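You operate a simulated robot arm through the tools that you are given. There is no shell and no other tool. Be economical: measure what you need, move in short steps, check, and stop when the job is done.

Carry out the task below with a simulated two-armed robot. There is one attempt and no reset: what you move stays moved.

## Task
Pick up the belt carton with one hand, pass it to the other hand and put it on the top of the long steel bench. Set down upright: belt carton.

The check looks at the end state, three seconds after you hand in, the way a careful person would. Anything else that was tipped, shoved, dropped, spilled or broken makes it a failure.

## Robot
Two 7-joint arms with two-finger parallel grippers on one trunk, on a base that drives. Base frame: it is fixed to the floor where the robot stands at the start and does not move with it; the origin is under the middle of the robot, x ahead of it, y to its left, z up. Lengths are in cm, angles in degrees, forces in N, time in s.
The left shoulder is at the start at [6, 14.7, 54.3], the right one opposite. With the tool pointing down near the work surface each hand reaches from about 22 to 74 cm from the robot's upright axis, wherever it stands, measured 20 degrees to its own side. Places, roughly: top of the long steel bench [80, 10, 80]. Payload 3.43 kg a hand.
The tool frame of a hand sits at the grasp point between the pads (the TCP): z along the fingers, y along the line on which they close. The tips reach 3 cm beyond it. Largest opening 9.4 cm; finger width 2.8, thickness 1; the body of the gripper, 5 by 9.6 cm, starts 5.5 cm behind the TCP.
Orientation is that of the tool frame in the base frame, as a unit quaternion [x, y, z, w]. With the fingers straight down and closing along the base's y, the tool's x points along the base's -x, its y along +y and its z along -z.

## Interface
- The arms move only by the tool apply_moves. It takes "left_series", "right_series" or both (then of equal length, played together; a hand with none holds still); each is a list of rows, each a list of 7 numbers: the shift along the base's x, y, z in units of 250 mm (1.0 is 250 mm), then the turn, a rotation vector about the base's x, y, z in units of 45 degrees (1.0 is 45 degrees), then the gripper command, from -1 (shut) to 1 (fully open), values between in proportion. In form: [[tx, ty, tz, rx, ry, rz, hand], ...]. A call has 1 to 8 rows; each row is the pose to reach, as a shift and turn from the pose commanded when the call began. A call with a number of a shift or a turn outside -1 to 1 is refused whole. Each row takes 0.2 s and may step no farther than 5 cm and 8.6 degrees from the row before; otherwise, or with a gripper value out of range, the whole call is refused. A pose out of reach is approached as far as the arm can. The call stops where the force on the tool passes 40 N (or 10 N more than at its start, if that is more) or the arm is blocked; 0.2 s more then pass. The fingers move at their own pace (about 7.2 cm/s each) and stop on an object; they squeeze with about 21 N. The grip force told is the motor's: it shows also when the fingers shut on nothing. Time passes only in rows, and 0.2 s behind the last, so rows that repeat a pose let the fingers close. The reply holds the time, the measured pose of the TCP, the force on the tool along the base axes, the opening and the grip force, in the units named above and with some noise, with the torque about the TCP (base axes, N m) and any sound that the robot's microphone picked up, and new pictures: "pictures" is both (left out), scene, wrist or none (wrist: the cameras of the hands that moved).
- Cameras (640 x 400 px; columns grow to the right, rows downward): "scene" is now at [5.69, 1.16, 117.2]; the picture's right is [0.13, -0.99, 0.00], its down [-0.61, -0.08, -0.79] and it looks along [0.78, 0.10, -0.61] (base axes); focal length 291 px, centre (320, 200). "left" rides on the left gripper at [7.6, -1.4, -10.2] in its tool frame; the picture's right is [0.18, 0.98, 0.00], its down [-0.75, 0.14, -0.64] and it looks along [-0.63, 0.12, 0.77] (tool axes); focal length 243 px, centre (320, 200). "right" rides on the right gripper at [7.6, 1.4, -10.3] in its tool frame; the picture's right is [-0.18, 0.98, 0.00], its down [-0.75, -0.14, -0.64] and it looks along [-0.63, -0.12, 0.77] (tool axes); focal length 243 px, centre (320, 200). There is no depth. A picture from a camera that has moved, and an enlarged one, comes with that camera's place and axes in the base frame and with its lens.
- slide_trunk(by): slides the trunk up (or, below 0, down) by that many cm; the arms and the scene camera ride with it, the base frame stays. It gives what a move gives, with no picture.
- steer(legs): drives the robot by 1 to 6 legs, each [ahead, left, turn to the left] in cm, cm and degrees, along the robot's own axes; the way and the turn of a leg run together, so that a leg with both is an arc; at most 150 cm and 180 degrees a leg. The arms and the cameras ride along, it lands a little off, and it stops where it bumps. It gives what a move gives, and a new picture of the scene camera.
- pan_tilt(pan, tilt): turns the head with the scene camera to pan (to the left, within 86 degrees either way) and tilt (down, from -29 to 69), counted from straight ahead of the robot. It gives what a move gives, and a new picture of the scene camera.
- close_up(camera, box): a new picture of the part [left, top, right, bottom] of that camera's present view, enlarged. It takes no simulated time.
- finish_job(): hands the job in; it is judged then, once.

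Work in short steps. Places have to be worked out from the pictures, the camera data and where the tool is seen: move nearer, look again, correct. Check each grasp and each placing, and mend what went wrong. You have 120 turns and 260 pictures in all, those below and enlarged ones among them. Open the grippers and draw the arms clear of the work before you hand the job in, unless the task says otherwise; then end with one line.

The tools are called after ">>>" as name(argument=value, ...) on one line, values as JSON. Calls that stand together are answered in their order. apply_moves: Moves the arms, as the interface text tells. Its arguments: {"type":"object","properties":{"left_series":{"type":"array","items":{"type":"array","items":{"type":"number"}}},"right_series":{"type":"array","items":{"type":"array","items":{"type":"number"}}},"pictures":{"type":"string","enum":["both","scene","wrist","none"]}},"required":[]} The other tools are called the same way: slide_trunk (by) slides the trunk up or down; steer (legs) drives the base; pan_tilt (pan, tilt) turns the head that bears the scene camera; close_up (camera, box) takes an enlarged picture of a part of a camera's view; finish_job () hands the job in.

At the start:

```text
t: 0.0
left_ee_pos: [32.2, 20.3, 98.43]
left_tcp_rot: [0.0, 1.0, 0.0, 0.0]
left_contact_force: [1.1, 1.2, -0.5]
left_torque: [-0.04, 0.0, 0.01]
left_width: 9.39
left_finger_force: 0.0
right_ee_pos: [29.03, -11.6, 98.36]
right_tcp_rot: [0.0, 1.0, 0.0, -0.001]
right_contact_force: [-1.1, -0.6, -0.5]
right_torque: [0.0, 0.01, -0.01]
right_width: 9.4
right_finger_force: 0.1
trunk travel left (down, up): [-25.0, 0.0]
robot x, y, heading: [0.27, 0.26, -0.2]
head pan, tilt: [7.6, 37.7]
```

scene: 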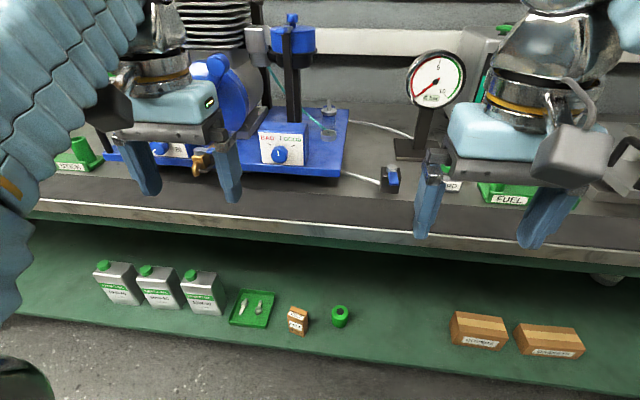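
right: 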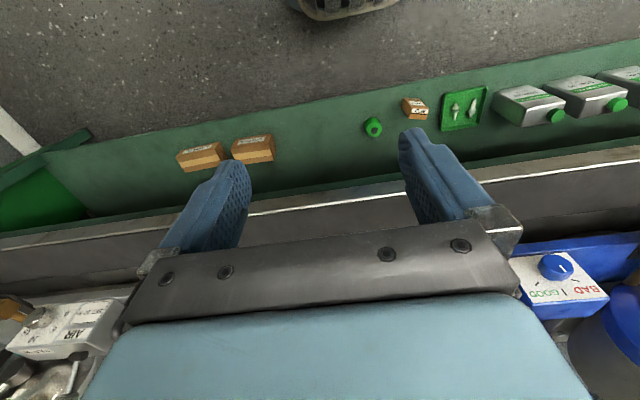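
left: 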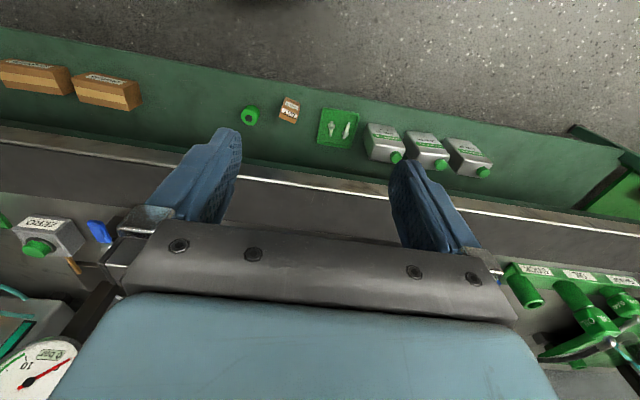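

I see three brown cartons on the lower shelf; I zoom in to read the labels.

>>> close_up(camera="scene", box=[430, 290, 610, 380])

>>> close_up(camera="scene", box=[220, 270, 370, 350])

```text
3.56 times, centred on (520, 335) of scene
camera zoom: at [5.69, 1.16, 117.2], right [0.13, -0.99, 0.0], down [-0.61, -0.08, -0.79], along [0.78, 0.1, -0.61], focal length 1036 px, centre (-391, -280)
```

zoom: 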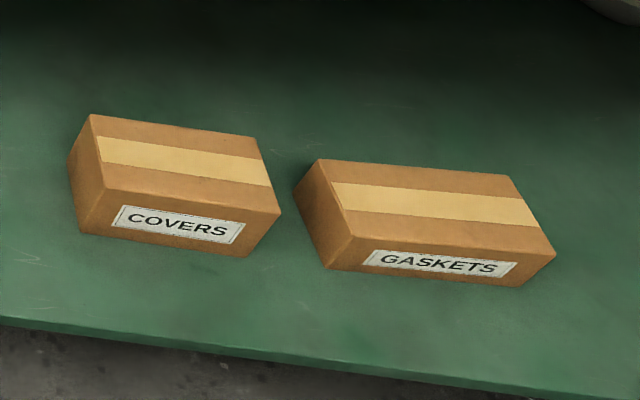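

```text
4.27 times, centred on (295, 310) of scene
camera zoom: at [5.69, 1.16, 117.2], right [0.13, -0.99, 0.0], down [-0.61, -0.08, -0.79], along [0.78, 0.1, -0.61], focal length 1243 px, centre (427, -269)
```

zoom: 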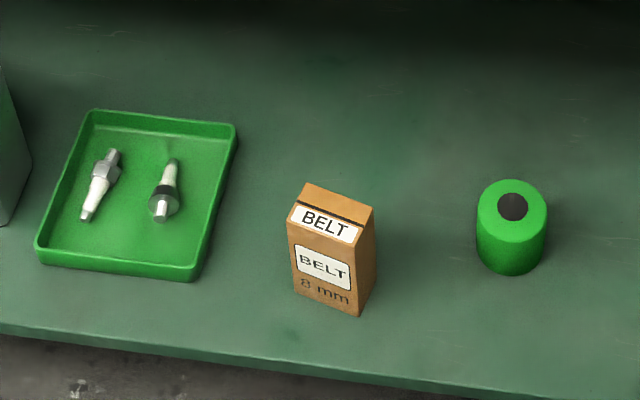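

The BELT carton is the small one, about 5x3x7 cm at roughly (55, 15, 28), standing on the lower shelf about 10 cm inside the edge. I back off for arm room and look again.

>>> steer(legs=[[-15, 0, 0]])

```text
t: 1.4
left_ee_pos: [17.08, 20.4, 98.6]
left_tcp_rot: [0.001, 1.0, 0.0, 0.0]
left_contact_force: [0.5, -0.5, 0.4]
left_torque: [-0.02, 0.02, 0.0]
left_width: 9.4
left_finger_force: 0.1
right_ee_pos: [13.77, -11.5, 98.47]
right_tcp_rot: [0.0, 1.0, -0.001, 0.0]
right_contact_force: [0.0, -0.2, 0.5]
right_torque: [-0.02, 0.04, 0.0]
right_width: 9.38
right_finger_force: 0.1
trunk travel left (down, up): [-25.0, 0.0]
robot x, y, heading: [-14.96, -0.32, 0.0]
head pan, tilt: [7.6, 37.7]
camera scene: at [-9.52, 1.16, 117.2], right [0.13, -0.99, 0.0], down [-0.61, -0.08, -0.79], along [0.78, 0.1, -0.61], focal length 291 px, centre (320, 200)
```

scene: 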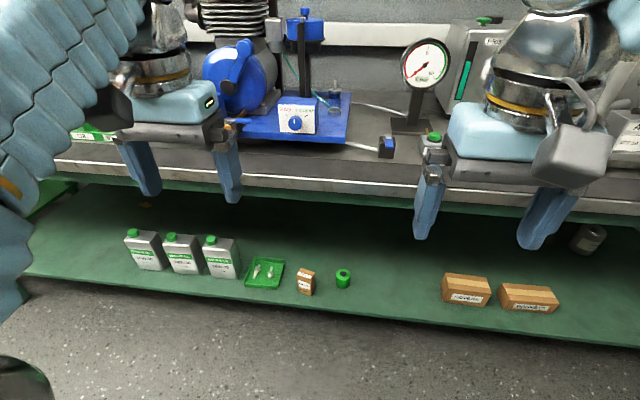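

Reprojection agrees with (55, 14.6, 28). I lower the left hand while pitching it toward the forward direction.

>>> apply_moves(left_series=[[0.04, -0.02, -0.14, 0, -0.14, 0, 0.8], [0.08, -0.04, -0.28, 0, -0.28, 0, 0.8], [0.12, -0.06, -0.42, 0, -0.42, 0, 0.8], [0.16, -0.08, -0.56, 0, -0.56, 0, 0.8], [0.2, -0.1, -0.7, 0, -0.7, 0, 0.8], [0.24, -0.12, -0.84, 0, -0.84, 0, 0.8], [0.28, -0.14, -0.98, 0, -0.98, 0, 0.8]], pictures="both")

```text
t: 3.0
left_ee_pos: [24.06, 16.54, 73.74]
left_tcp_rot: [0.0, 0.927, 0.0, 0.375]
left_contact_force: [-0.6, 0.1, 1.2]
left_torque: [-0.02, 0.01, -0.02]
left_width: 8.46
left_finger_force: 0.1
right_ee_pos: [13.78, -11.52, 98.42]
right_tcp_rot: [0.0, 1.0, 0.0, 0.0]
right_contact_force: [0.0, -0.9, -0.6]
right_torque: [-0.01, -0.01, 0.0]
right_width: 9.41
right_finger_force: 0.1
trunk travel left (down, up): [-25.0, 0.0]
robot x, y, heading: [-15.29, -0.14, 0.0]
head pan, tilt: [7.6, 37.7]
camera scene: at [-9.55, 1.16, 117.21], right [0.13, -0.99, 0.0], down [-0.61, -0.08, -0.79], along [0.78, 0.1, -0.61], focal length 291 px, centre (320, 200)
camera left: at [11.46, 14.96, 75.85], right [-0.13, 0.98, -0.13], down [0.09, 0.14, 0.99], along [0.99, 0.12, -0.11], focal length 243 px, centre (320, 200)
```

scene: 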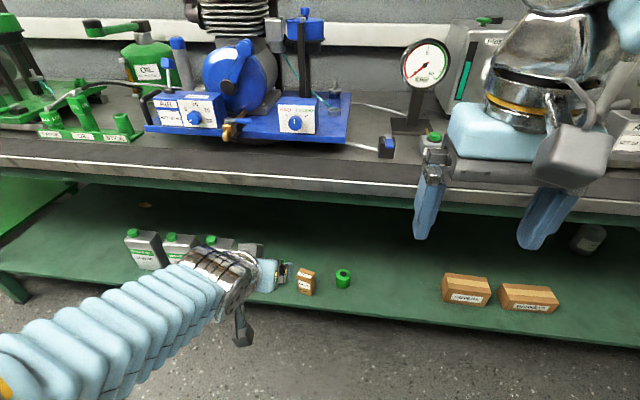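
left: 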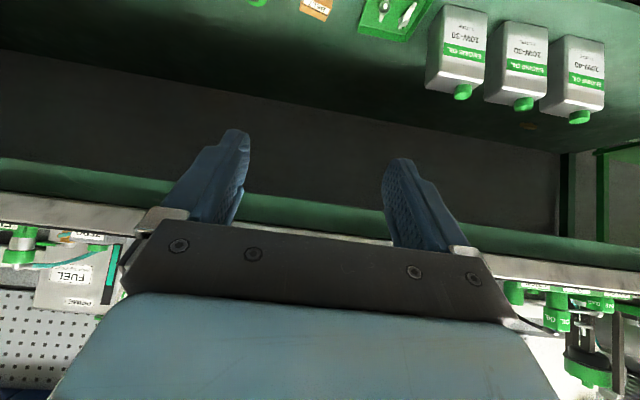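

The arm follows well. I keep lowering, holding the hand in front of the bench edge.

>>> apply_moves(left_series=[[0.02, 0, -0.18, 0, 0, 0, 0.8], [0.04, 0, -0.36, 0, 0, 0, 0.8], [0.06, -0.02, -0.54, 0, 0, 0, 0.8], [0.08, -0.04, -0.72, 0, 0, 0, 0.8], [0.1, -0.06, -0.9, 0, 0, 0, 0.8], [0.12, -0.06, -1.0, 0, 0, 0, 0.8]], pictures="both")

```text
t: 4.4
left_ee_pos: [29.72, 14.84, 48.04]
left_tcp_rot: [0.0, 0.927, 0.0, 0.375]
left_contact_force: [-0.1, -0.3, 0.1]
left_torque: [-0.03, 0.02, -0.03]
left_width: 8.5
left_finger_force: 0.0
left hand out of reach, approached as far as the arm can: row 1, 2, 3, 4, 5, 6
right_ee_pos: [13.79, -11.51, 98.48]
right_tcp_rot: [0.001, 1.0, 0.0, 0.0]
right_contact_force: [0.1, 0.3, 0.4]
right_torque: [0.01, -0.03, 0.01]
right_width: 9.39
right_finger_force: 0.0
trunk travel left (down, up): [-25.0, 0.0]
robot x, y, heading: [-15.47, 0.35, 0.0]
head pan, tilt: [7.6, 37.7]
camera scene: at [-9.55, 1.16, 117.2], right [0.13, -0.99, 0.0], down [-0.61, -0.08, -0.79], along [0.78, 0.1, -0.61], focal length 291 px, centre (320, 200)
camera left: at [17.02, 13.18, 50.29], right [-0.13, 0.98, -0.13], down [0.09, 0.14, 0.99], along [0.99, 0.12, -0.11], focal length 243 px, centre (320, 200)
```

scene: 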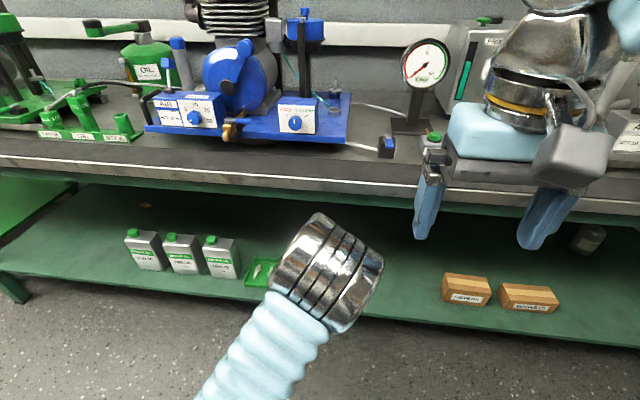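
left: 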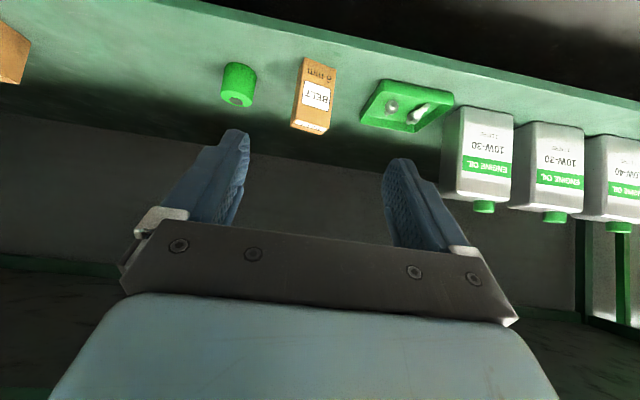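

The carton is visible with its front facing us. The reach is getting marginal, so I lower the trunk to bring the hand to shelf height.

>>> slide_trunk(by=-16)

>>> close_up(camera="left", box=[0, 0, 640, 400])

```text
t: 6.2
left_ee_pos: [29.73, 14.81, 32.24]
left_tcp_rot: [0.001, 0.927, -0.001, 0.375]
left_contact_force: [-0.3, 0.2, 0.1]
left_torque: [0.01, 0.0, 0.04]
left_width: 8.46
left_finger_force: 0.0
right_ee_pos: [13.79, -11.54, 82.41]
right_tcp_rot: [0.0, 1.0, 0.0, 0.001]
right_contact_force: [0.0, 0.3, -0.2]
right_torque: [0.03, 0.01, 0.01]
right_width: 9.42
right_finger_force: 0.0
trunk travel left (down, up): [-9.0, 16.0]
robot x, y, heading: [-15.28, -0.24, -0.1]
head pan, tilt: [7.6, 37.7]
```

```text
1.00 times, centred on (320, 200) of left (not enlarged: the box is as wide or as high as the picture)
camera zoom: at [17.03, 13.18, 34.35], right [-0.13, 0.98, -0.13], down [0.09, 0.14, 0.99], along [0.99, 0.12, -0.11], focal length 243 px, centre (320, 200)
```

zoom: 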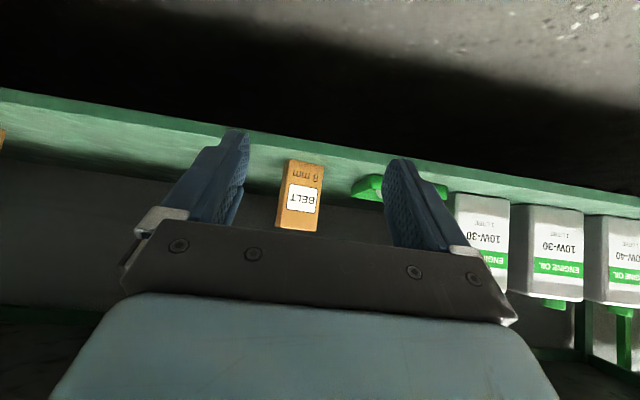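

I zoom in on the carton in the wrist view to measure its height, width and yaw.

>>> close_up(camera="left", box=[240, 140, 368, 240])

>>> pan_tilt(pan=10, tilt=40)

```text
4.00 times, centred on (304, 190) of left
camera zoom: at [17.03, 13.18, 34.35], right [-0.13, 0.98, -0.13], down [0.09, 0.14, 0.99], along [0.99, 0.12, -0.11], focal length 970 px, centre (384, 240)
```

zoom: 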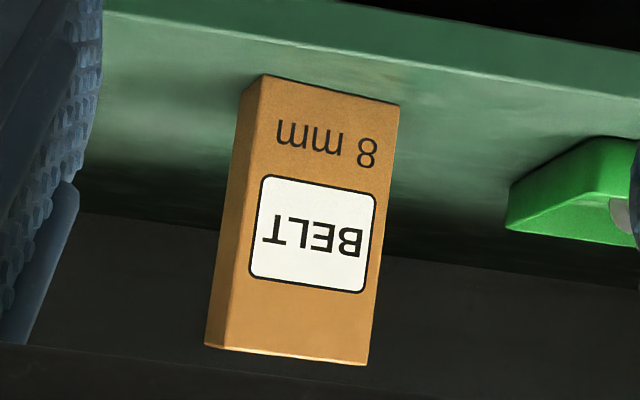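

```text
t: 6.8
left_ee_pos: [29.77, 14.68, 32.28]
left_tcp_rot: [0.0, 0.927, 0.0, 0.375]
left_contact_force: [0.3, -0.7, 0.1]
left_torque: [0.01, 0.0, 0.05]
left_width: 8.44
left_finger_force: 0.1
right_ee_pos: [13.75, -11.45, 82.48]
right_tcp_rot: [0.0, 1.0, 0.0, 0.0]
right_contact_force: [0.0, 0.5, 0.2]
right_torque: [0.0, 0.02, 0.02]
right_width: 9.42
right_finger_force: 0.1
trunk travel left (down, up): [-9.0, 16.0]
robot x, y, heading: [-15.66, -0.05, -0.1]
head pan, tilt: [10.0, 40.0]
camera scene: at [-9.75, 1.49, 100.85], right [0.17, -0.98, 0.0], down [-0.63, -0.11, -0.77], along [0.75, 0.13, -0.64], focal length 291 px, centre (320, 200)
```

scene: 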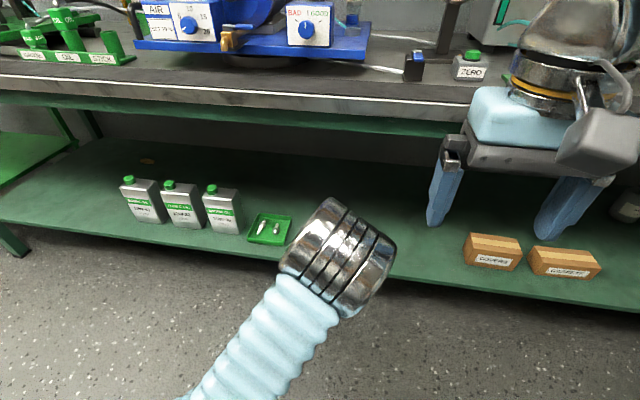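

Carton measured: about 5.5 wide, 3.2 deep, 9.7 tall, centre near (53.6, 14.3), yaw about -11°, shelf top z ≈ 25.2. I go to a pre-grasp 12 cm short, with pitch about 29° down and yaw -11°.

>>> apply_moves(left_series=[[0.113, 0.02, 0.0, -0.009, -0.095, -0.061, 0.8], [0.226, 0.04, 0.0, -0.018, -0.19, -0.122, 0.8], [0.339, 0.06, -0.04, -0.027, -0.285, -0.183, 0.8], [0.452, 0.08, -0.1, -0.036, -0.378, -0.244, 0.8], [0.452, 0.08, -0.1, -0.036, -0.378, -0.244, 0.8]], pictures="both")

```text
t: 8.0
left_ee_pos: [40.4, 15.55, 31.14]
left_tcp_rot: [0.084, 0.856, -0.049, 0.507]
left_contact_force: [-1.1, -0.2, 0.0]
left_torque: [0.01, -0.01, 0.0]
left_width: 8.46
left_finger_force: 0.1
left hand out of reach, approached as far as the arm can: row 4, 5
right_ee_pos: [13.64, -11.66, 82.49]
right_tcp_rot: [0.0, 1.0, 0.0, -0.001]
right_contact_force: [-0.7, 0.3, 0.1]
right_torque: [0.03, -0.03, 0.0]
right_width: 9.41
right_finger_force: 0.0
trunk travel left (down, up): [-9.0, 16.0]
robot x, y, heading: [-14.89, -0.13, 0.1]
head pan, tilt: [10.0, 40.0]
camera scene: at [-9.75, 1.49, 100.85], right [0.17, -0.98, 0.0], down [-0.63, -0.11, -0.77], along [0.75, 0.13, -0.64], focal length 291 px, centre (320, 200)
camera left: at [27.7, 16.43, 29.45], right [0.1, 0.98, -0.16], down [-0.17, 0.18, 0.97], along [0.98, -0.07, 0.18], focal length 243 px, centre (320, 200)
```

scene: 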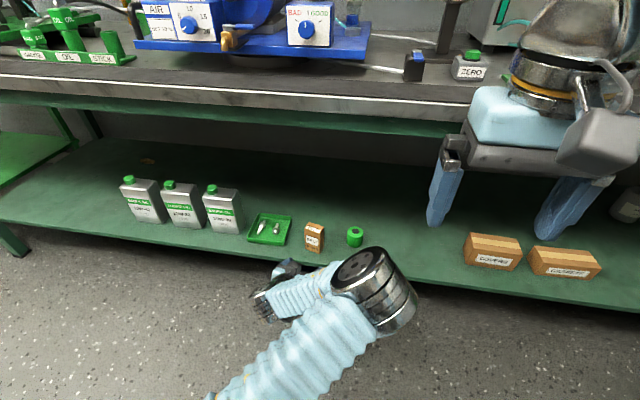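
left: 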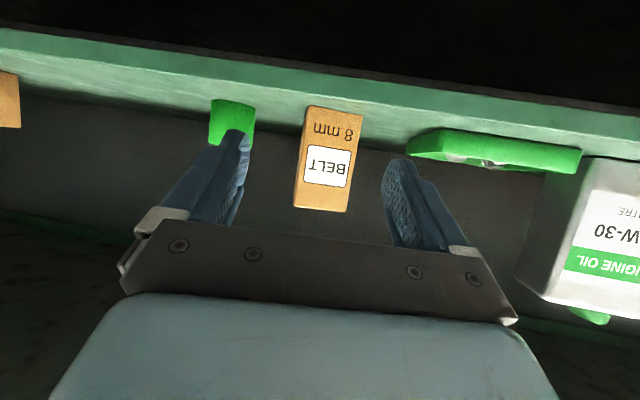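

The hand stopped slightly high and to the right of its target, likely a joint limit. I raise the hand a bit and then lower the trunk so the forearm is flatter.

>>> apply_moves(left_series=[[0.0, 0.02, 0.16, 0, 0, 0, 0.9], [0.0, 0.05, 0.32, 0, 0, 0, 0.9], [0.0, 0.05, 0.32, 0, 0, 0, 0.9]], pictures="none")

>>> slide_trunk(by=-8)

```text
t: 8.8
left_ee_pos: [40.45, 16.86, 39.26]
left_tcp_rot: [0.084, 0.857, -0.049, 0.506]
left_contact_force: [0.0, -0.2, 0.6]
left_torque: [-0.01, -0.03, -0.01]
left_width: 8.94
left_finger_force: 0.1
right_ee_pos: [13.75, -11.53, 82.4]
right_tcp_rot: [0.001, 1.0, 0.0, 0.0]
right_contact_force: [0.5, -0.1, 0.4]
right_torque: [-0.02, 0.0, 0.02]
right_width: 9.42
right_finger_force: 0.1
trunk travel left (down, up): [-9.0, 16.0]
robot x, y, heading: [-15.45, -0.15, -0.1]
head pan, tilt: [10.0, 40.0]
```

```text
t: 10.0
left_ee_pos: [40.38, 16.81, 31.27]
left_tcp_rot: [0.083, 0.857, -0.048, 0.506]
left_contact_force: [-0.1, -0.4, -0.1]
left_torque: [0.0, 0.02, 0.0]
left_width: 8.94
left_finger_force: 0.0
right_ee_pos: [13.61, -11.63, 74.46]
right_tcp_rot: [0.0, 1.0, 0.0, 0.0]
right_contact_force: [0.4, 0.6, -0.3]
right_torque: [0.02, -0.02, 0.0]
right_width: 9.41
right_finger_force: 0.0
trunk travel left (down, up): [-1.0, 24.0]
robot x, y, heading: [-15.56, 0.04, 0.2]
head pan, tilt: [10.0, 40.0]
```

Now aligned with the carton's approach line. I advance 7 cm and lower 1.8 cm, then look.

>>> apply_moves(left_series=[[0.092, -0.018, -0.04, 0, 0, 0, 0.95], [0.184, -0.036, -0.072, 0, 0, 0, 0.95], [0.275, -0.054, -0.072, 0, 0, 0, 0.95], [0.275, -0.054, -0.072, 0, 0, 0, 0.95]], pictures="both")

```text
t: 11.0
left_ee_pos: [47.28, 15.45, 29.26]
left_tcp_rot: [0.083, 0.857, -0.049, 0.507]
left_contact_force: [-0.3, 0.0, 0.2]
left_torque: [0.0, 0.0, 0.02]
left_width: 9.19
left_finger_force: 0.0
right_ee_pos: [13.79, -11.48, 74.5]
right_tcp_rot: [0.0, 1.0, 0.0, 0.001]
right_contact_force: [0.0, -0.4, 1.4]
right_torque: [-0.04, -0.03, 0.0]
right_width: 9.39
right_finger_force: 0.1
trunk travel left (down, up): [-1.0, 24.0]
robot x, y, heading: [-15.16, 0.41, -0.1]
head pan, tilt: [10.0, 40.0]
camera scene: at [-9.75, 1.49, 92.85], right [0.17, -0.98, 0.0], down [-0.63, -0.11, -0.77], along [0.75, 0.13, -0.64], focal length 291 px, centre (320, 200)
camera left: at [34.6, 16.33, 27.62], right [0.1, 0.98, -0.16], down [-0.17, 0.18, 0.97], along [0.98, -0.07, 0.18], focal length 243 px, centre (320, 200)
```

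scene: 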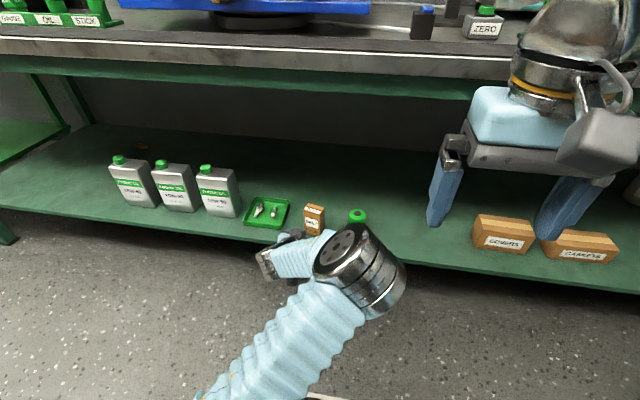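
left: 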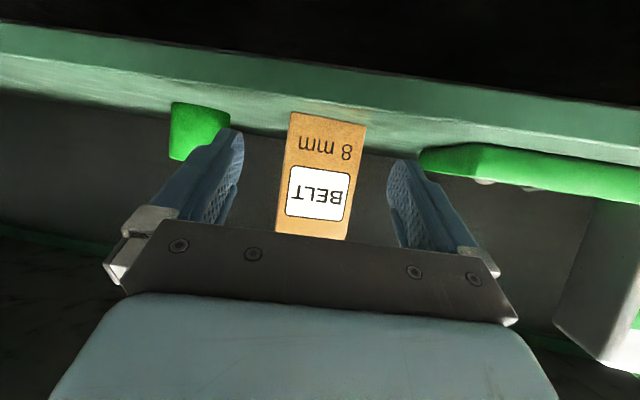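

The carton is centred between the fingers with its front at x≈51.7. I advance the last 5 cm.

>>> apply_moves(left_series=[[0.07, -0.014, 0, 0, 0, 0, 0.95], [0.14, -0.028, 0, 0, 0, 0, 0.95], [0.205, -0.04, 0, 0, 0, 0, 0.95], [0.205, -0.04, 0, 0, 0, 0, 0.95]], pictures="both")

```text
t: 12.0
left_ee_pos: [52.12, 14.09, 29.47]
left_tcp_rot: [0.082, 0.857, -0.047, 0.506]
left_contact_force: [0.0, -0.5, 0.0]
left_torque: [-0.02, 0.01, -0.01]
left_width: 9.17
left_finger_force: 0.1
left hand out of reach, approached as far as the arm can: row 3, 4
right_ee_pos: [13.62, -11.54, 74.38]
right_tcp_rot: [0.0, 1.0, 0.0, -0.001]
right_contact_force: [0.0, 0.9, 0.2]
right_torque: [0.01, 0.03, -0.01]
right_width: 9.39
right_finger_force: 0.1
trunk travel left (down, up): [-1.0, 24.0]
robot x, y, heading: [-15.01, -0.31, 0.0]
head pan, tilt: [10.0, 40.0]
camera scene: at [-9.74, 1.49, 92.85], right [0.17, -0.98, 0.0], down [-0.63, -0.11, -0.77], along [0.75, 0.13, -0.64], focal length 291 px, centre (320, 200)
camera left: at [39.41, 14.94, 27.89], right [0.1, 0.98, -0.16], down [-0.17, 0.17, 0.97], along [0.98, -0.07, 0.18], focal length 243 px, centre (320, 200)
```

scene: 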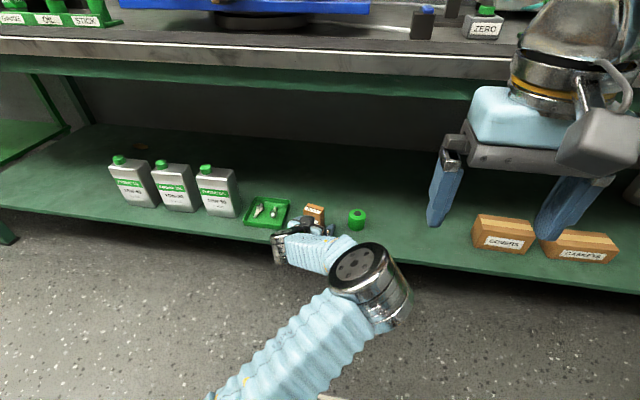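
left: 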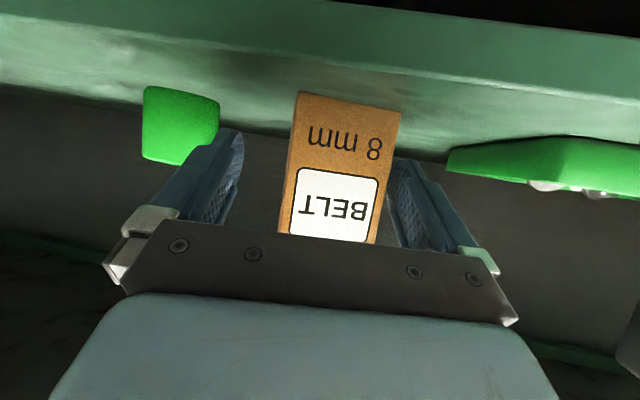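

The carton sits nearer the left (+y) finger and is yawed a few degrees more than the hand. I shift +1 cm in y and turn 5° clockwise.

>>> apply_moves(left_series=[[0.0, 0.03, 0, 0, 0, -0.06, 0.95], [0.01, 0.05, 0, 0, 0, -0.11, 0.95], [0.01, 0.05, 0, 0, 0, -0.11, 0.95]], pictures="wrist")

```text
t: 12.8
left_ee_pos: [51.21, 14.08, 30.66]
left_tcp_rot: [0.119, 0.853, -0.069, 0.503]
left_contact_force: [0.8, -0.3, -0.4]
left_torque: [0.03, 0.03, 0.03]
left_width: 9.16
left_finger_force: 0.0
left hand out of reach, approached as far as the arm can: row 1, 2, 3
right_ee_pos: [13.68, -11.6, 74.53]
right_tcp_rot: [0.0, 1.0, 0.0, 0.001]
right_contact_force: [-0.4, -0.9, -0.3]
right_torque: [-0.01, -0.03, -0.01]
right_width: 9.41
right_finger_force: 0.1
trunk travel left (down, up): [-1.0, 24.0]
robot x, y, heading: [-15.21, -0.14, -0.1]
head pan, tilt: [10.0, 40.0]
camera left: at [38.57, 15.99, 28.95], right [0.19, 0.97, -0.16], down [-0.15, 0.19, 0.97], along [0.97, -0.16, 0.18], focal length 243 px, centre (320, 200)
```

left: 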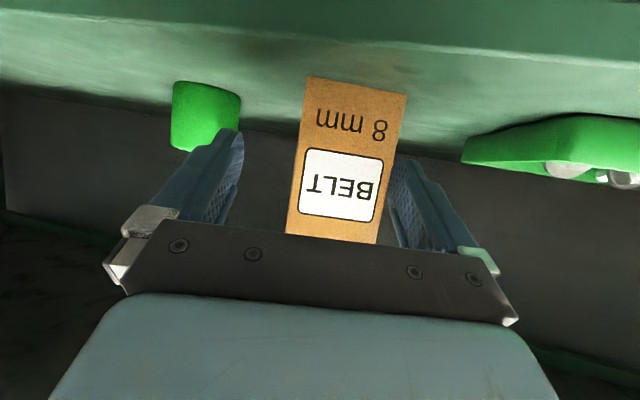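

The arm is near a limit, but a small base shift can do the lateral correction; the carton is about 1.2 cm to the +y side of the hand's centre. I shift the base left.

>>> steer(legs=[[0, 1.3, 0]])

>>> close_up(camera="left", box=[0, 0, 640, 400])

```text
t: 13.6
left_ee_pos: [51.16, 15.33, 30.54]
left_tcp_rot: [0.12, 0.853, -0.07, 0.504]
left_contact_force: [1.2, -0.4, 0.5]
left_torque: [-0.03, 0.0, 0.05]
left_width: 9.17
left_finger_force: 0.1
right_ee_pos: [13.79, -10.24, 74.59]
right_tcp_rot: [0.0, 1.0, 0.0, -0.001]
right_contact_force: [0.3, 0.6, -0.2]
right_torque: [-0.01, -0.01, -0.03]
right_width: 9.41
right_finger_force: 0.0
trunk travel left (down, up): [-1.0, 24.0]
robot x, y, heading: [-15.0, 1.39, 0.1]
head pan, tilt: [10.0, 40.0]
camera scene: at [-9.74, 2.82, 92.85], right [0.17, -0.98, 0.0], down [-0.63, -0.11, -0.77], along [0.75, 0.13, -0.64], focal length 291 px, centre (320, 200)
```

scene: 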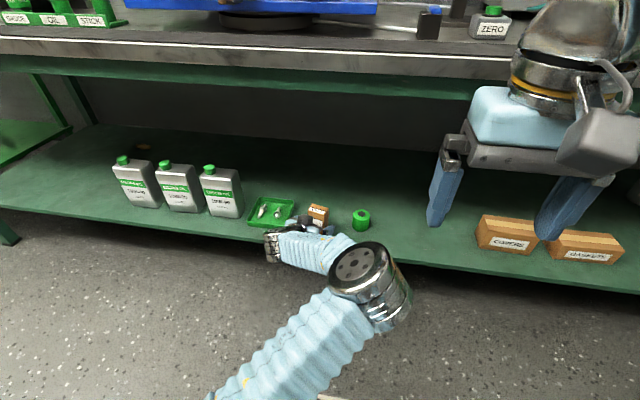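

```text
1.00 times, centred on (320, 200) of left (not enlarged: the box is as wide or as high as the picture)
camera zoom: at [38.57, 17.3, 28.94], right [0.19, 0.97, -0.16], down [-0.15, 0.19, 0.97], along [0.97, -0.16, 0.18], focal length 243 px, centre (320, 200)
```

zoom: 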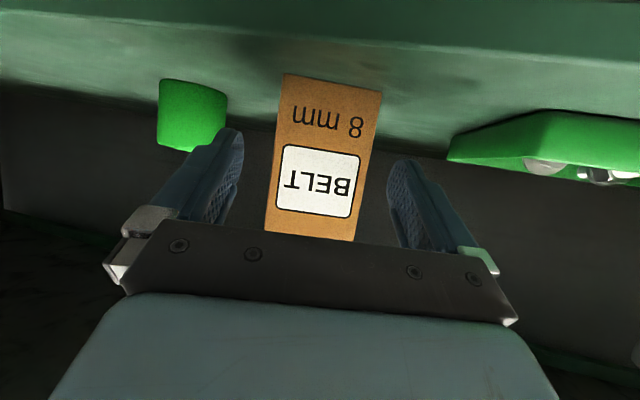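

Centred now. I drive the base forward 1.6 cm along the hand's line and lower the last 1 cm of trunk, then grip.

>>> steer(legs=[[1.6, -0.4, 0]])

>>> slide_trunk(by=-0.9)

>>> apply_moves(left_series=[[0, 0, 0, 0, 0, 0, 0.4], [0, 0, 0, 0, 0, 0, 0], [0, 0, 0, 0, 0, 0, -0.5], [0, 0, 0, 0, 0, 0, -1], [0, 0, 0, 0, 0, 0, -1]], pictures="wrist")

```text
t: 14.3
left_ee_pos: [52.73, 14.92, 30.59]
left_tcp_rot: [0.12, 0.853, -0.07, 0.504]
left_contact_force: [0.4, -1.1, 0.4]
left_torque: [-0.01, 0.01, 0.0]
left_width: 9.15
left_finger_force: 0.0
right_ee_pos: [15.29, -10.6, 74.44]
right_tcp_rot: [0.0, 1.0, 0.0, 0.0]
right_contact_force: [-0.2, 0.5, -0.7]
right_torque: [0.01, 0.02, 0.05]
right_width: 9.38
right_finger_force: 0.0
trunk travel left (down, up): [-1.0, 24.0]
robot x, y, heading: [-13.43, 0.78, 0.2]
head pan, tilt: [10.0, 40.0]
camera scene: at [-8.14, 2.42, 92.85], right [0.17, -0.98, 0.0], down [-0.63, -0.11, -0.77], along [0.75, 0.13, -0.64], focal length 291 px, centre (320, 200)
```

scene: 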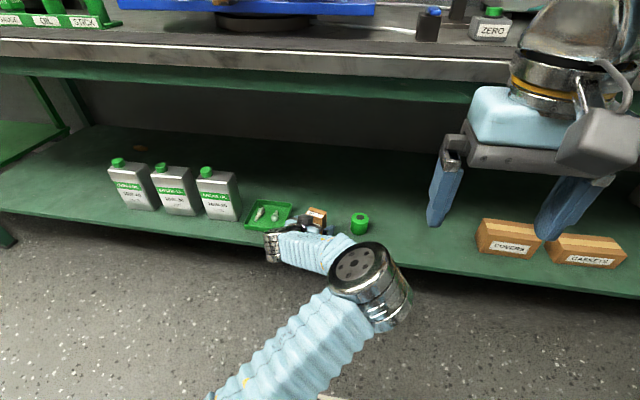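

```text
t: 14.9
left_ee_pos: [52.76, 14.92, 29.7]
left_tcp_rot: [0.121, 0.853, -0.071, 0.503]
left_contact_force: [0.5, 0.4, 0.2]
left_torque: [-0.03, -0.02, -0.01]
left_width: 9.16
left_finger_force: 0.0
right_ee_pos: [15.25, -10.52, 73.5]
right_tcp_rot: [0.0, 1.0, 0.0, -0.001]
right_contact_force: [-1.2, -0.7, 0.3]
right_torque: [0.02, -0.03, -0.05]
right_width: 9.4
right_finger_force: 0.1
trunk travel left (down, up): [-0.1, 24.9]
robot x, y, heading: [-13.12, 0.74, 0.1]
head pan, tilt: [10.0, 40.0]
```

```text
t: 16.1
left_ee_pos: [52.74, 15.03, 29.7]
left_tcp_rot: [0.12, 0.853, -0.07, 0.503]
left_contact_force: [0.3, -1.4, 1.3]
left_torque: [-0.08, 0.02, -0.01]
left_width: 5.91
left_finger_force: 21.2
right_ee_pos: [15.34, -10.56, 73.5]
right_tcp_rot: [0.0, 1.0, 0.0, 0.0]
right_contact_force: [0.2, 0.2, 0.6]
right_torque: [-0.02, -0.01, -0.01]
right_width: 9.42
right_finger_force: 0.0
trunk travel left (down, up): [-0.1, 24.9]
robot x, y, heading: [-13.48, 0.59, -0.1]
head pan, tilt: [10.0, 40.0]
camera left: at [40.17, 16.92, 28.05], right [0.18, 0.97, -0.16], down [-0.15, 0.19, 0.97], along [0.97, -0.15, 0.18], focal length 243 px, centre (320, 200)
```

left: 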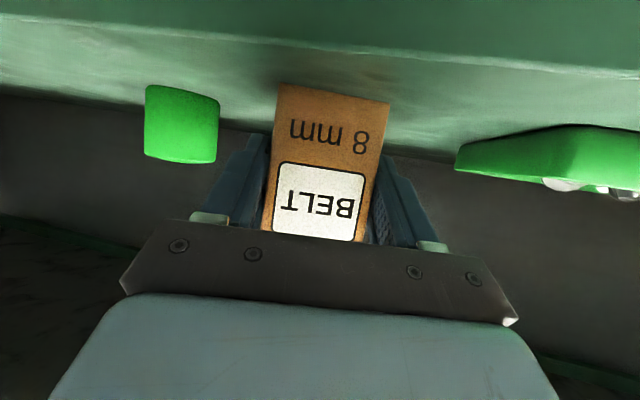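

Gripped at 5.9 cm width. I lift with the trunk a little and check the grip before backing out.

>>> slide_trunk(by=4)

>>> steer(legs=[[-20, 0, 0]])

>>> close_up(camera="left", box=[0, 0, 640, 400])

```text
t: 16.9
left_ee_pos: [52.85, 14.99, 33.73]
left_tcp_rot: [0.12, 0.853, -0.071, 0.503]
left_contact_force: [0.6, -0.1, -0.4]
left_torque: [-0.03, 0.04, 0.02]
left_width: 5.89
left_finger_force: 20.8
right_ee_pos: [15.34, -10.66, 77.49]
right_tcp_rot: [0.0, 1.0, 0.0, 0.001]
right_contact_force: [-0.2, 0.0, -0.8]
right_torque: [0.01, 0.0, -0.02]
right_width: 9.43
right_finger_force: 0.0
trunk travel left (down, up): [-4.1, 20.9]
robot x, y, heading: [-13.69, 1.1, -0.1]
head pan, tilt: [10.0, 40.0]
```

```text
t: 18.5
left_ee_pos: [33.11, 14.98, 33.68]
left_tcp_rot: [0.121, 0.853, -0.071, 0.503]
left_contact_force: [-0.6, 0.1, -1.1]
left_torque: [0.0, 0.04, 0.01]
left_width: 5.9
left_finger_force: 21.7
right_ee_pos: [-4.35, -10.7, 77.42]
right_tcp_rot: [0.001, 1.0, 0.0, -0.001]
right_contact_force: [0.3, 0.6, -0.1]
right_torque: [0.03, 0.01, 0.03]
right_width: 9.4
right_finger_force: 0.0
trunk travel left (down, up): [-4.1, 20.9]
robot x, y, heading: [-33.21, 1.1, -0.4]
head pan, tilt: [10.0, 40.0]
camera scene: at [-27.88, 2.43, 95.95], right [0.17, -0.98, 0.0], down [-0.63, -0.11, -0.77], along [0.75, 0.13, -0.64], focal length 291 px, centre (320, 200)
```

scene: 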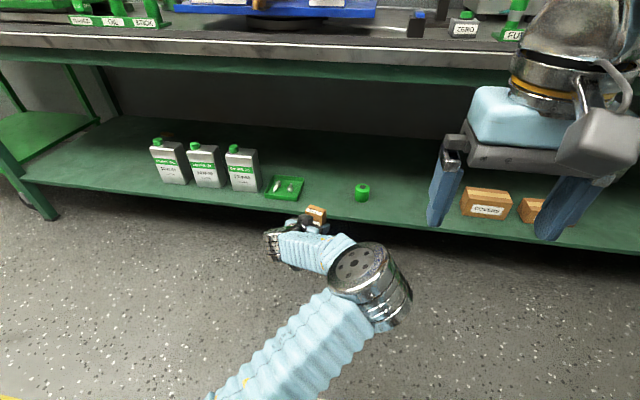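

```text
1.00 times, centred on (320, 200) of left (not enlarged: the box is as wide or as high as the picture)
camera zoom: at [20.45, 16.85, 32.04], right [0.19, 0.97, -0.16], down [-0.15, 0.19, 0.97], along [0.97, -0.16, 0.18], focal length 243 px, centre (320, 200)
```

zoom: 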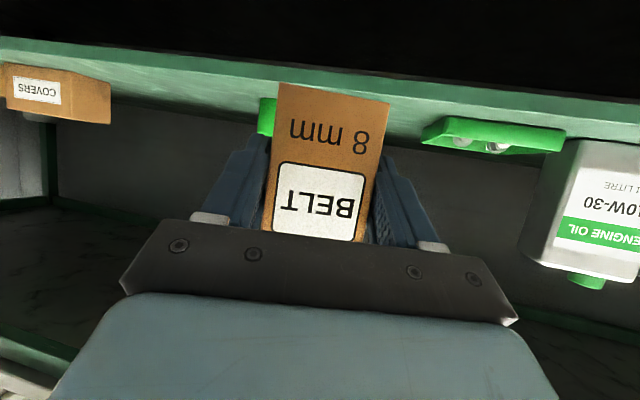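

Carton held firmly and clear of the bench. I raise the trunk fully and look for a free place on the bench top.

>>> slide_trunk(by=20.9)

>>> apply_moves(left_series=[[-0.06, -0.02, 0.15, 0, 0, 0, -1], [-0.12, -0.04, 0.3, 0, 0, 0, -1], [-0.18, -0.06, 0.45, 0, 0, 0, -1], [-0.24, -0.08, 0.6, 0, 0, 0, -1], [-0.3, -0.1, 0.75, 0, 0, 0, -1], [-0.36, -0.12, 0.9, 0, 0, 0, -1], [-0.4, -0.12, 1.0, 0, 0, 0, -1]], pictures="both")

```text
t: 20.8
left_ee_pos: [32.96, 14.92, 54.61]
left_tcp_rot: [0.12, 0.852, -0.071, 0.504]
left_contact_force: [-0.6, 0.1, -1.2]
left_torque: [0.05, 0.0, -0.01]
left_width: 5.92
left_finger_force: 20.7
right_ee_pos: [-4.44, -10.64, 98.51]
right_tcp_rot: [0.001, 1.0, 0.0, 0.0]
right_contact_force: [-0.9, 0.4, 0.2]
right_torque: [-0.02, 0.02, 0.01]
right_width: 9.4
right_finger_force: 0.1
trunk travel left (down, up): [-25.0, 0.0]
robot x, y, heading: [-33.18, 0.99, -0.3]
head pan, tilt: [10.0, 40.0]
```

```text
t: 22.4
left_ee_pos: [23.18, 11.94, 79.56]
left_tcp_rot: [0.121, 0.853, -0.07, 0.504]
left_contact_force: [-0.2, -0.1, -1.0]
left_torque: [-0.03, 0.01, 0.0]
left_width: 5.9
left_finger_force: 21.0
right_ee_pos: [-4.28, -10.65, 98.46]
right_tcp_rot: [0.0, 1.0, -0.001, 0.0]
right_contact_force: [0.4, -0.2, 0.6]
right_torque: [0.03, 0.02, -0.03]
right_width: 9.41
right_finger_force: 0.1
trunk travel left (down, up): [-25.0, 0.0]
robot x, y, heading: [-33.35, 0.68, 0.1]
head pan, tilt: [10.0, 40.0]
camera scene: at [-27.88, 2.42, 116.84], right [0.17, -0.98, 0.0], down [-0.63, -0.11, -0.77], along [0.75, 0.13, -0.64], focal length 291 px, centre (320, 200)
camera left: at [10.59, 13.88, 77.86], right [0.19, 0.97, -0.16], down [-0.15, 0.19, 0.97], along [0.97, -0.16, 0.18], focal length 243 px, centre (320, 200)
```

scene: 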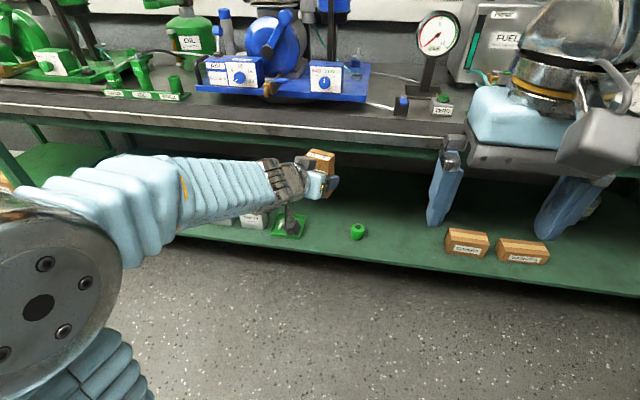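
left: 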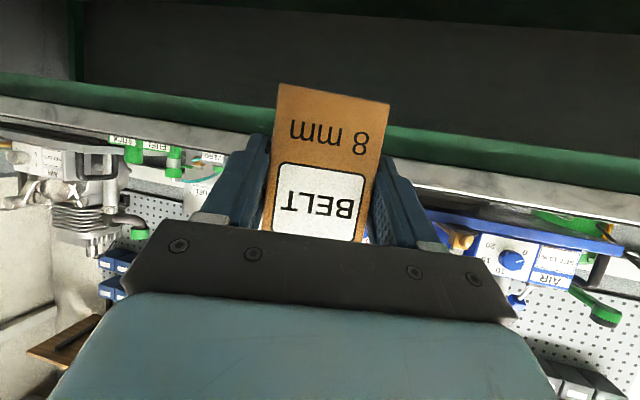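

The carton is held securely. A free strip lies on the bench at about x 45–62, y 5–30. I bring the carton to mid-line at yaw 0 with the left hand and start turning the right hand by 90° so that its fingers close along x.

>>> apply_moves(left_series=[[-0.02, -0.06, 0.02, 0, 0, 0.06, -1], [-0.04, -0.12, 0.05, 0, 0, 0.12, -1], [-0.06, -0.18, 0.07, 0, 0, 0.18, -1], [-0.08, -0.24, 0.09, 0, 0, 0.24, -1], [-0.1, -0.3, 0.12, 0, 0, 0.3, -1], [-0.12, -0.356, 0.14, 0, 0, 0.356, -1]], right_series=[[0.05, 0, 0.02, 0, 0, 0.16, 1], [0.1, 0, 0.04, 0, 0, 0.32, 1], [0.15, 0, 0.06, 0, 0, 0.48, 1], [0.2, 0, 0.06, 0, 0, 0.64, 1], [0.25, 0, 0.06, 0, 0, 0.8, 1], [0.3, 0, 0.06, 0, 0, 0.96, 1]], pictures="both")

```text
t: 23.8
left_ee_pos: [20.02, 2.9, 83.21]
left_tcp_rot: [0.0, 0.861, 0.0, 0.509]
left_contact_force: [0.1, 0.5, -0.3]
left_torque: [0.0, 0.04, 0.02]
left_width: 5.9
left_finger_force: 21.2
right_ee_pos: [3.0, -10.67, 99.98]
right_tcp_rot: [-0.367, 0.93, 0.001, 0.0]
right_contact_force: [-0.2, 0.5, 0.0]
right_torque: [0.02, -0.02, 0.01]
right_width: 9.41
right_finger_force: 0.1
right hand out of reach, approached as far as the arm can: row 2
trunk travel left (down, up): [-25.0, 0.0]
robot x, y, heading: [-33.33, 0.9, -0.2]
head pan, tilt: [10.0, 40.0]
camera scene: at [-27.89, 2.42, 116.85], right [0.17, -0.99, 0.0], down [-0.63, -0.11, -0.77], along [0.75, 0.13, -0.64], focal length 291 px, centre (320, 200)
camera right: at [-3.48, -14.79, 110.21], right [-0.54, 0.84, 0.0], down [0.65, 0.41, 0.64], along [0.54, 0.35, -0.77], focal length 243 px, centre (320, 200)
camera left: at [7.31, 1.31, 81.5], right [-0.09, 0.98, -0.16], down [-0.2, 0.14, 0.97], along [0.98, 0.12, 0.18], focal length 243 px, centre (320, 200)
```

scene: 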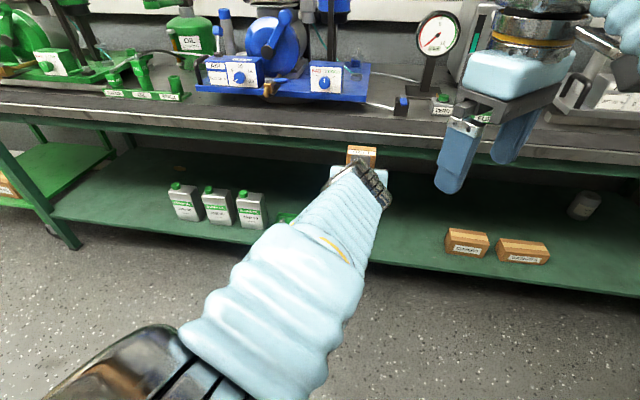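
right: 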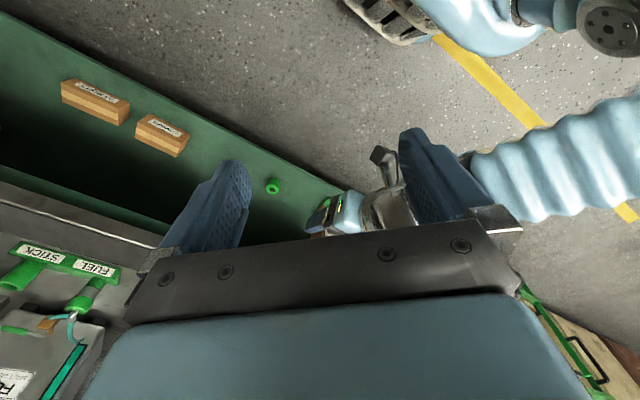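
left: 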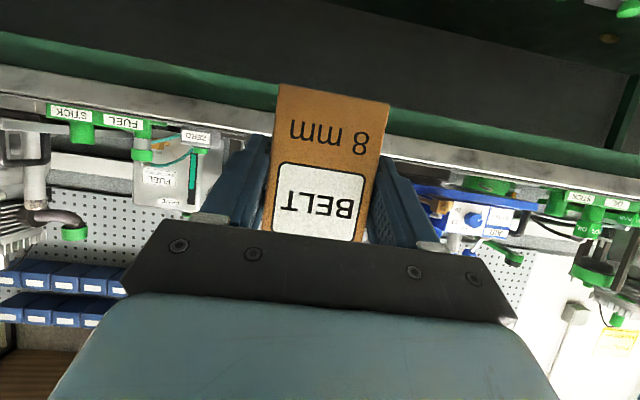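

Both hands follow. I complete the right hand's turn and move it ahead, staying to the right of the carton.

>>> apply_moves(right_series=[[0.08, 0, 0, 0, 0, 0.16, 1], [0.16, 0, 0, 0, 0, 0.32, 1], [0.24, 0, 0, 0, 0, 0.48, 1], [0.32, 0, 0, 0, 0, 0.64, 1], [0.4, 0, 0, 0, 0, 0.8, 1], [0.48, 0, 0, 0, 0, 0.96, 1], [0.56, 0, 0, 0, 0, 1.0, 0.6], [0.64, 0, 0, 0, 0, 1.0, 0.4]], pictures="both")

```text
t: 25.6
left_ee_pos: [20.02, 3.01, 83.19]
left_tcp_rot: [0.0, 0.861, 0.001, 0.508]
left_contact_force: [-0.5, 0.2, -1.1]
left_torque: [0.01, 0.04, 0.0]
left_width: 5.87
left_finger_force: 21.4
right_ee_pos: [14.03, -14.67, 97.25]
right_tcp_rot: [-0.69, 0.724, -0.004, 0.004]
right_contact_force: [-0.8, 0.4, 0.3]
right_torque: [-0.03, -0.08, 0.02]
right_width: 6.57
right_finger_force: 0.0
right hand out of reach, approached as far as the arm can: row 1, 2, 3, 4, 5, 6, 7, 8
trunk travel left (down, up): [-25.0, 0.0]
robot x, y, heading: [-33.39, 0.4, -0.1]
head pan, tilt: [10.0, 40.0]
camera scene: at [-27.99, 2.44, 116.85], right [0.17, -0.99, 0.0], down [-0.63, -0.11, -0.77], along [0.76, 0.13, -0.64], focal length 291 px, centre (320, 200)
camera right: at [12.17, -22.05, 107.46], right [-0.97, 0.23, -0.01], down [0.17, 0.75, 0.64], along [0.16, 0.62, -0.77], focal length 243 px, centre (320, 200)
```

scene: 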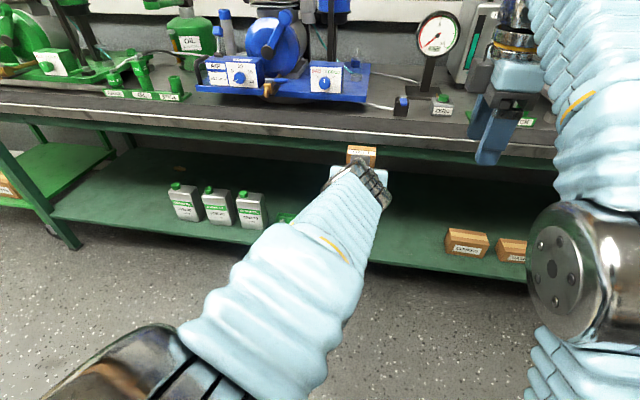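
right: 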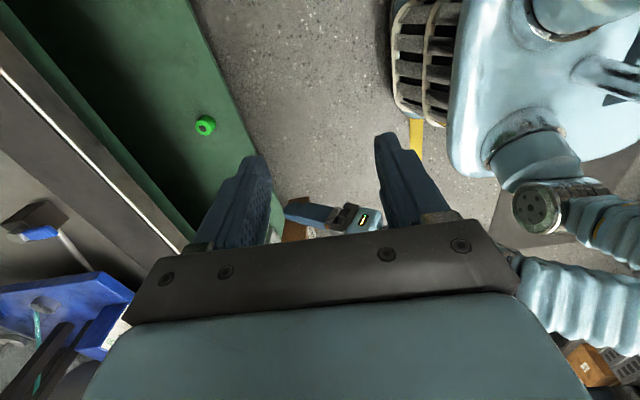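

The right hand hits a limit at that height. I lower both hands about 12 cm (free space ahead of the bench) and try to bring the right hand toward y -9.

>>> apply_moves(left_series=[[0, 0, -0.12, 0, 0, 0, -1], [0, 0, -0.24, 0, 0, 0, -1], [0, 0, -0.36, 0, 0, 0, -1], [0, 0, -0.48, 0, 0, 0, -1], [0, 0, -0.6, 0, 0, 0, -1], [0, 0, -0.6, 0, 0, 0, -1]], right_series=[[0, 0, -0.08, 0, 0, 0, 0.4], [0, 0, -0.16, 0, 0, 0, 0.4], [0, 0, -0.24, 0, 0, 0, 0.4], [0.05, 0.03, -0.32, 0, 0, 0, 0.4], [0.1, 0.06, -0.4, 0, 0, 0, 0.4], [0.15, 0.09, -0.4, 0, 0, 0, 0.4]], pictures="both")

```text
t: 27.0
left_ee_pos: [19.94, 3.13, 68.04]
left_tcp_rot: [0.001, 0.861, 0.001, 0.508]
left_contact_force: [-0.3, 0.5, -1.4]
left_torque: [0.01, 0.0, 0.03]
left_width: 5.91
left_finger_force: 20.6
right_ee_pos: [18.05, -12.77, 86.98]
right_tcp_rot: [-0.695, 0.719, 0.001, 0.0]
right_contact_force: [0.3, -0.9, 0.0]
right_torque: [0.01, -0.02, -0.02]
right_width: 6.6
right_finger_force: 0.1
trunk travel left (down, up): [-25.0, 0.0]
robot x, y, heading: [-33.22, 1.14, -0.2]
head pan, tilt: [10.0, 40.0]
camera scene: at [-27.88, 2.41, 116.85], right [0.17, -0.99, 0.0], down [-0.63, -0.11, -0.77], along [0.75, 0.13, -0.64], focal length 291 px, centre (320, 200)
camera right: at [16.26, -20.18, 97.13], right [-0.98, 0.22, 0.0], down [0.17, 0.75, 0.64], along [0.14, 0.63, -0.77], focal length 243 px, centre (320, 200)
camera left: at [7.29, 1.43, 66.44], right [-0.09, 0.98, -0.16], down [-0.2, 0.14, 0.97], along [0.98, 0.12, 0.18], focal length 243 px, centre (320, 200)
```

scene: 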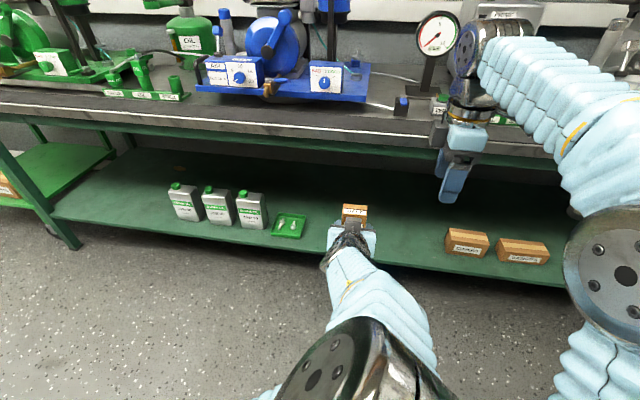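
right: 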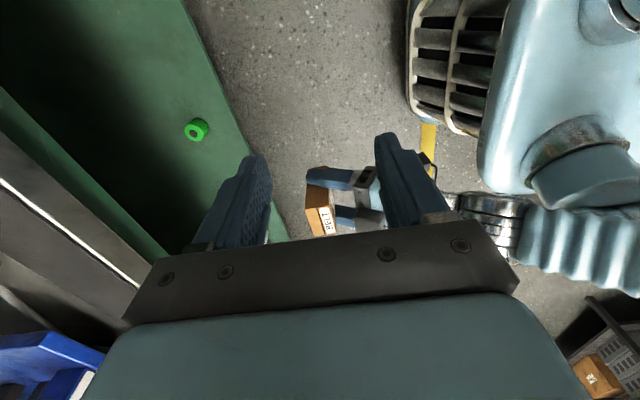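
left: 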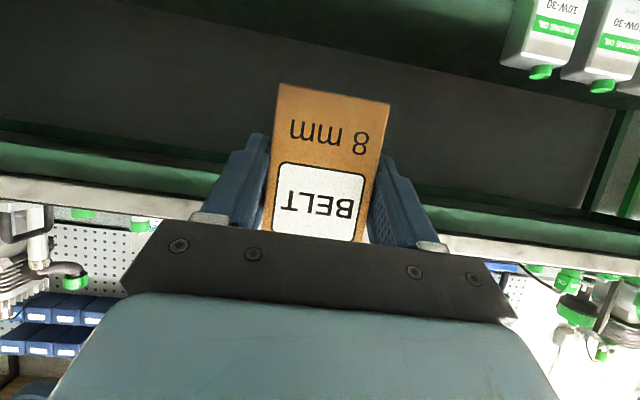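

The right hand now reaches here. I zoom in on the carton from the right wrist camera to measure its pose.

>>> close_up(camera="right", box=[272, 140, 400, 240])

>>> close_up(camera="scene", box=[304, 180, 400, 260])

```text
4.00 times, centred on (336, 190) of right
camera zoom: at [16.26, -20.18, 97.13], right [-0.98, 0.22, 0.0], down [0.17, 0.75, 0.64], along [0.14, 0.63, -0.77], focal length 970 px, centre (256, 240)
```

zoom: 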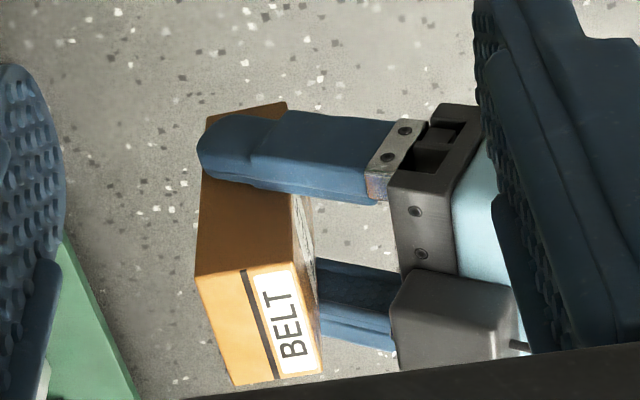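

```text
5.00 times, centred on (352, 220) of scene
camera zoom: at [-27.88, 2.41, 116.85], right [0.17, -0.99, 0.0], down [-0.63, -0.11, -0.77], along [0.75, 0.13, -0.64], focal length 1457 px, centre (160, 100)
```

zoom: 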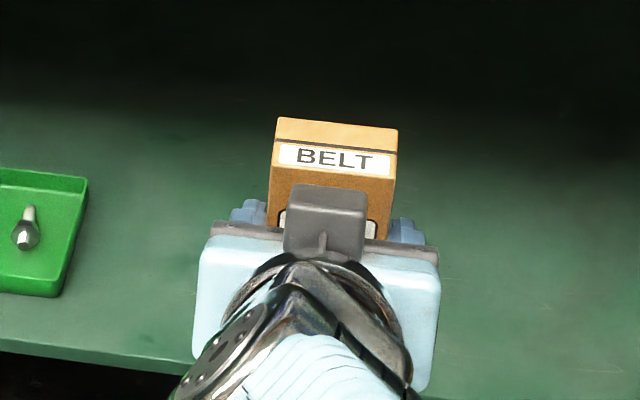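

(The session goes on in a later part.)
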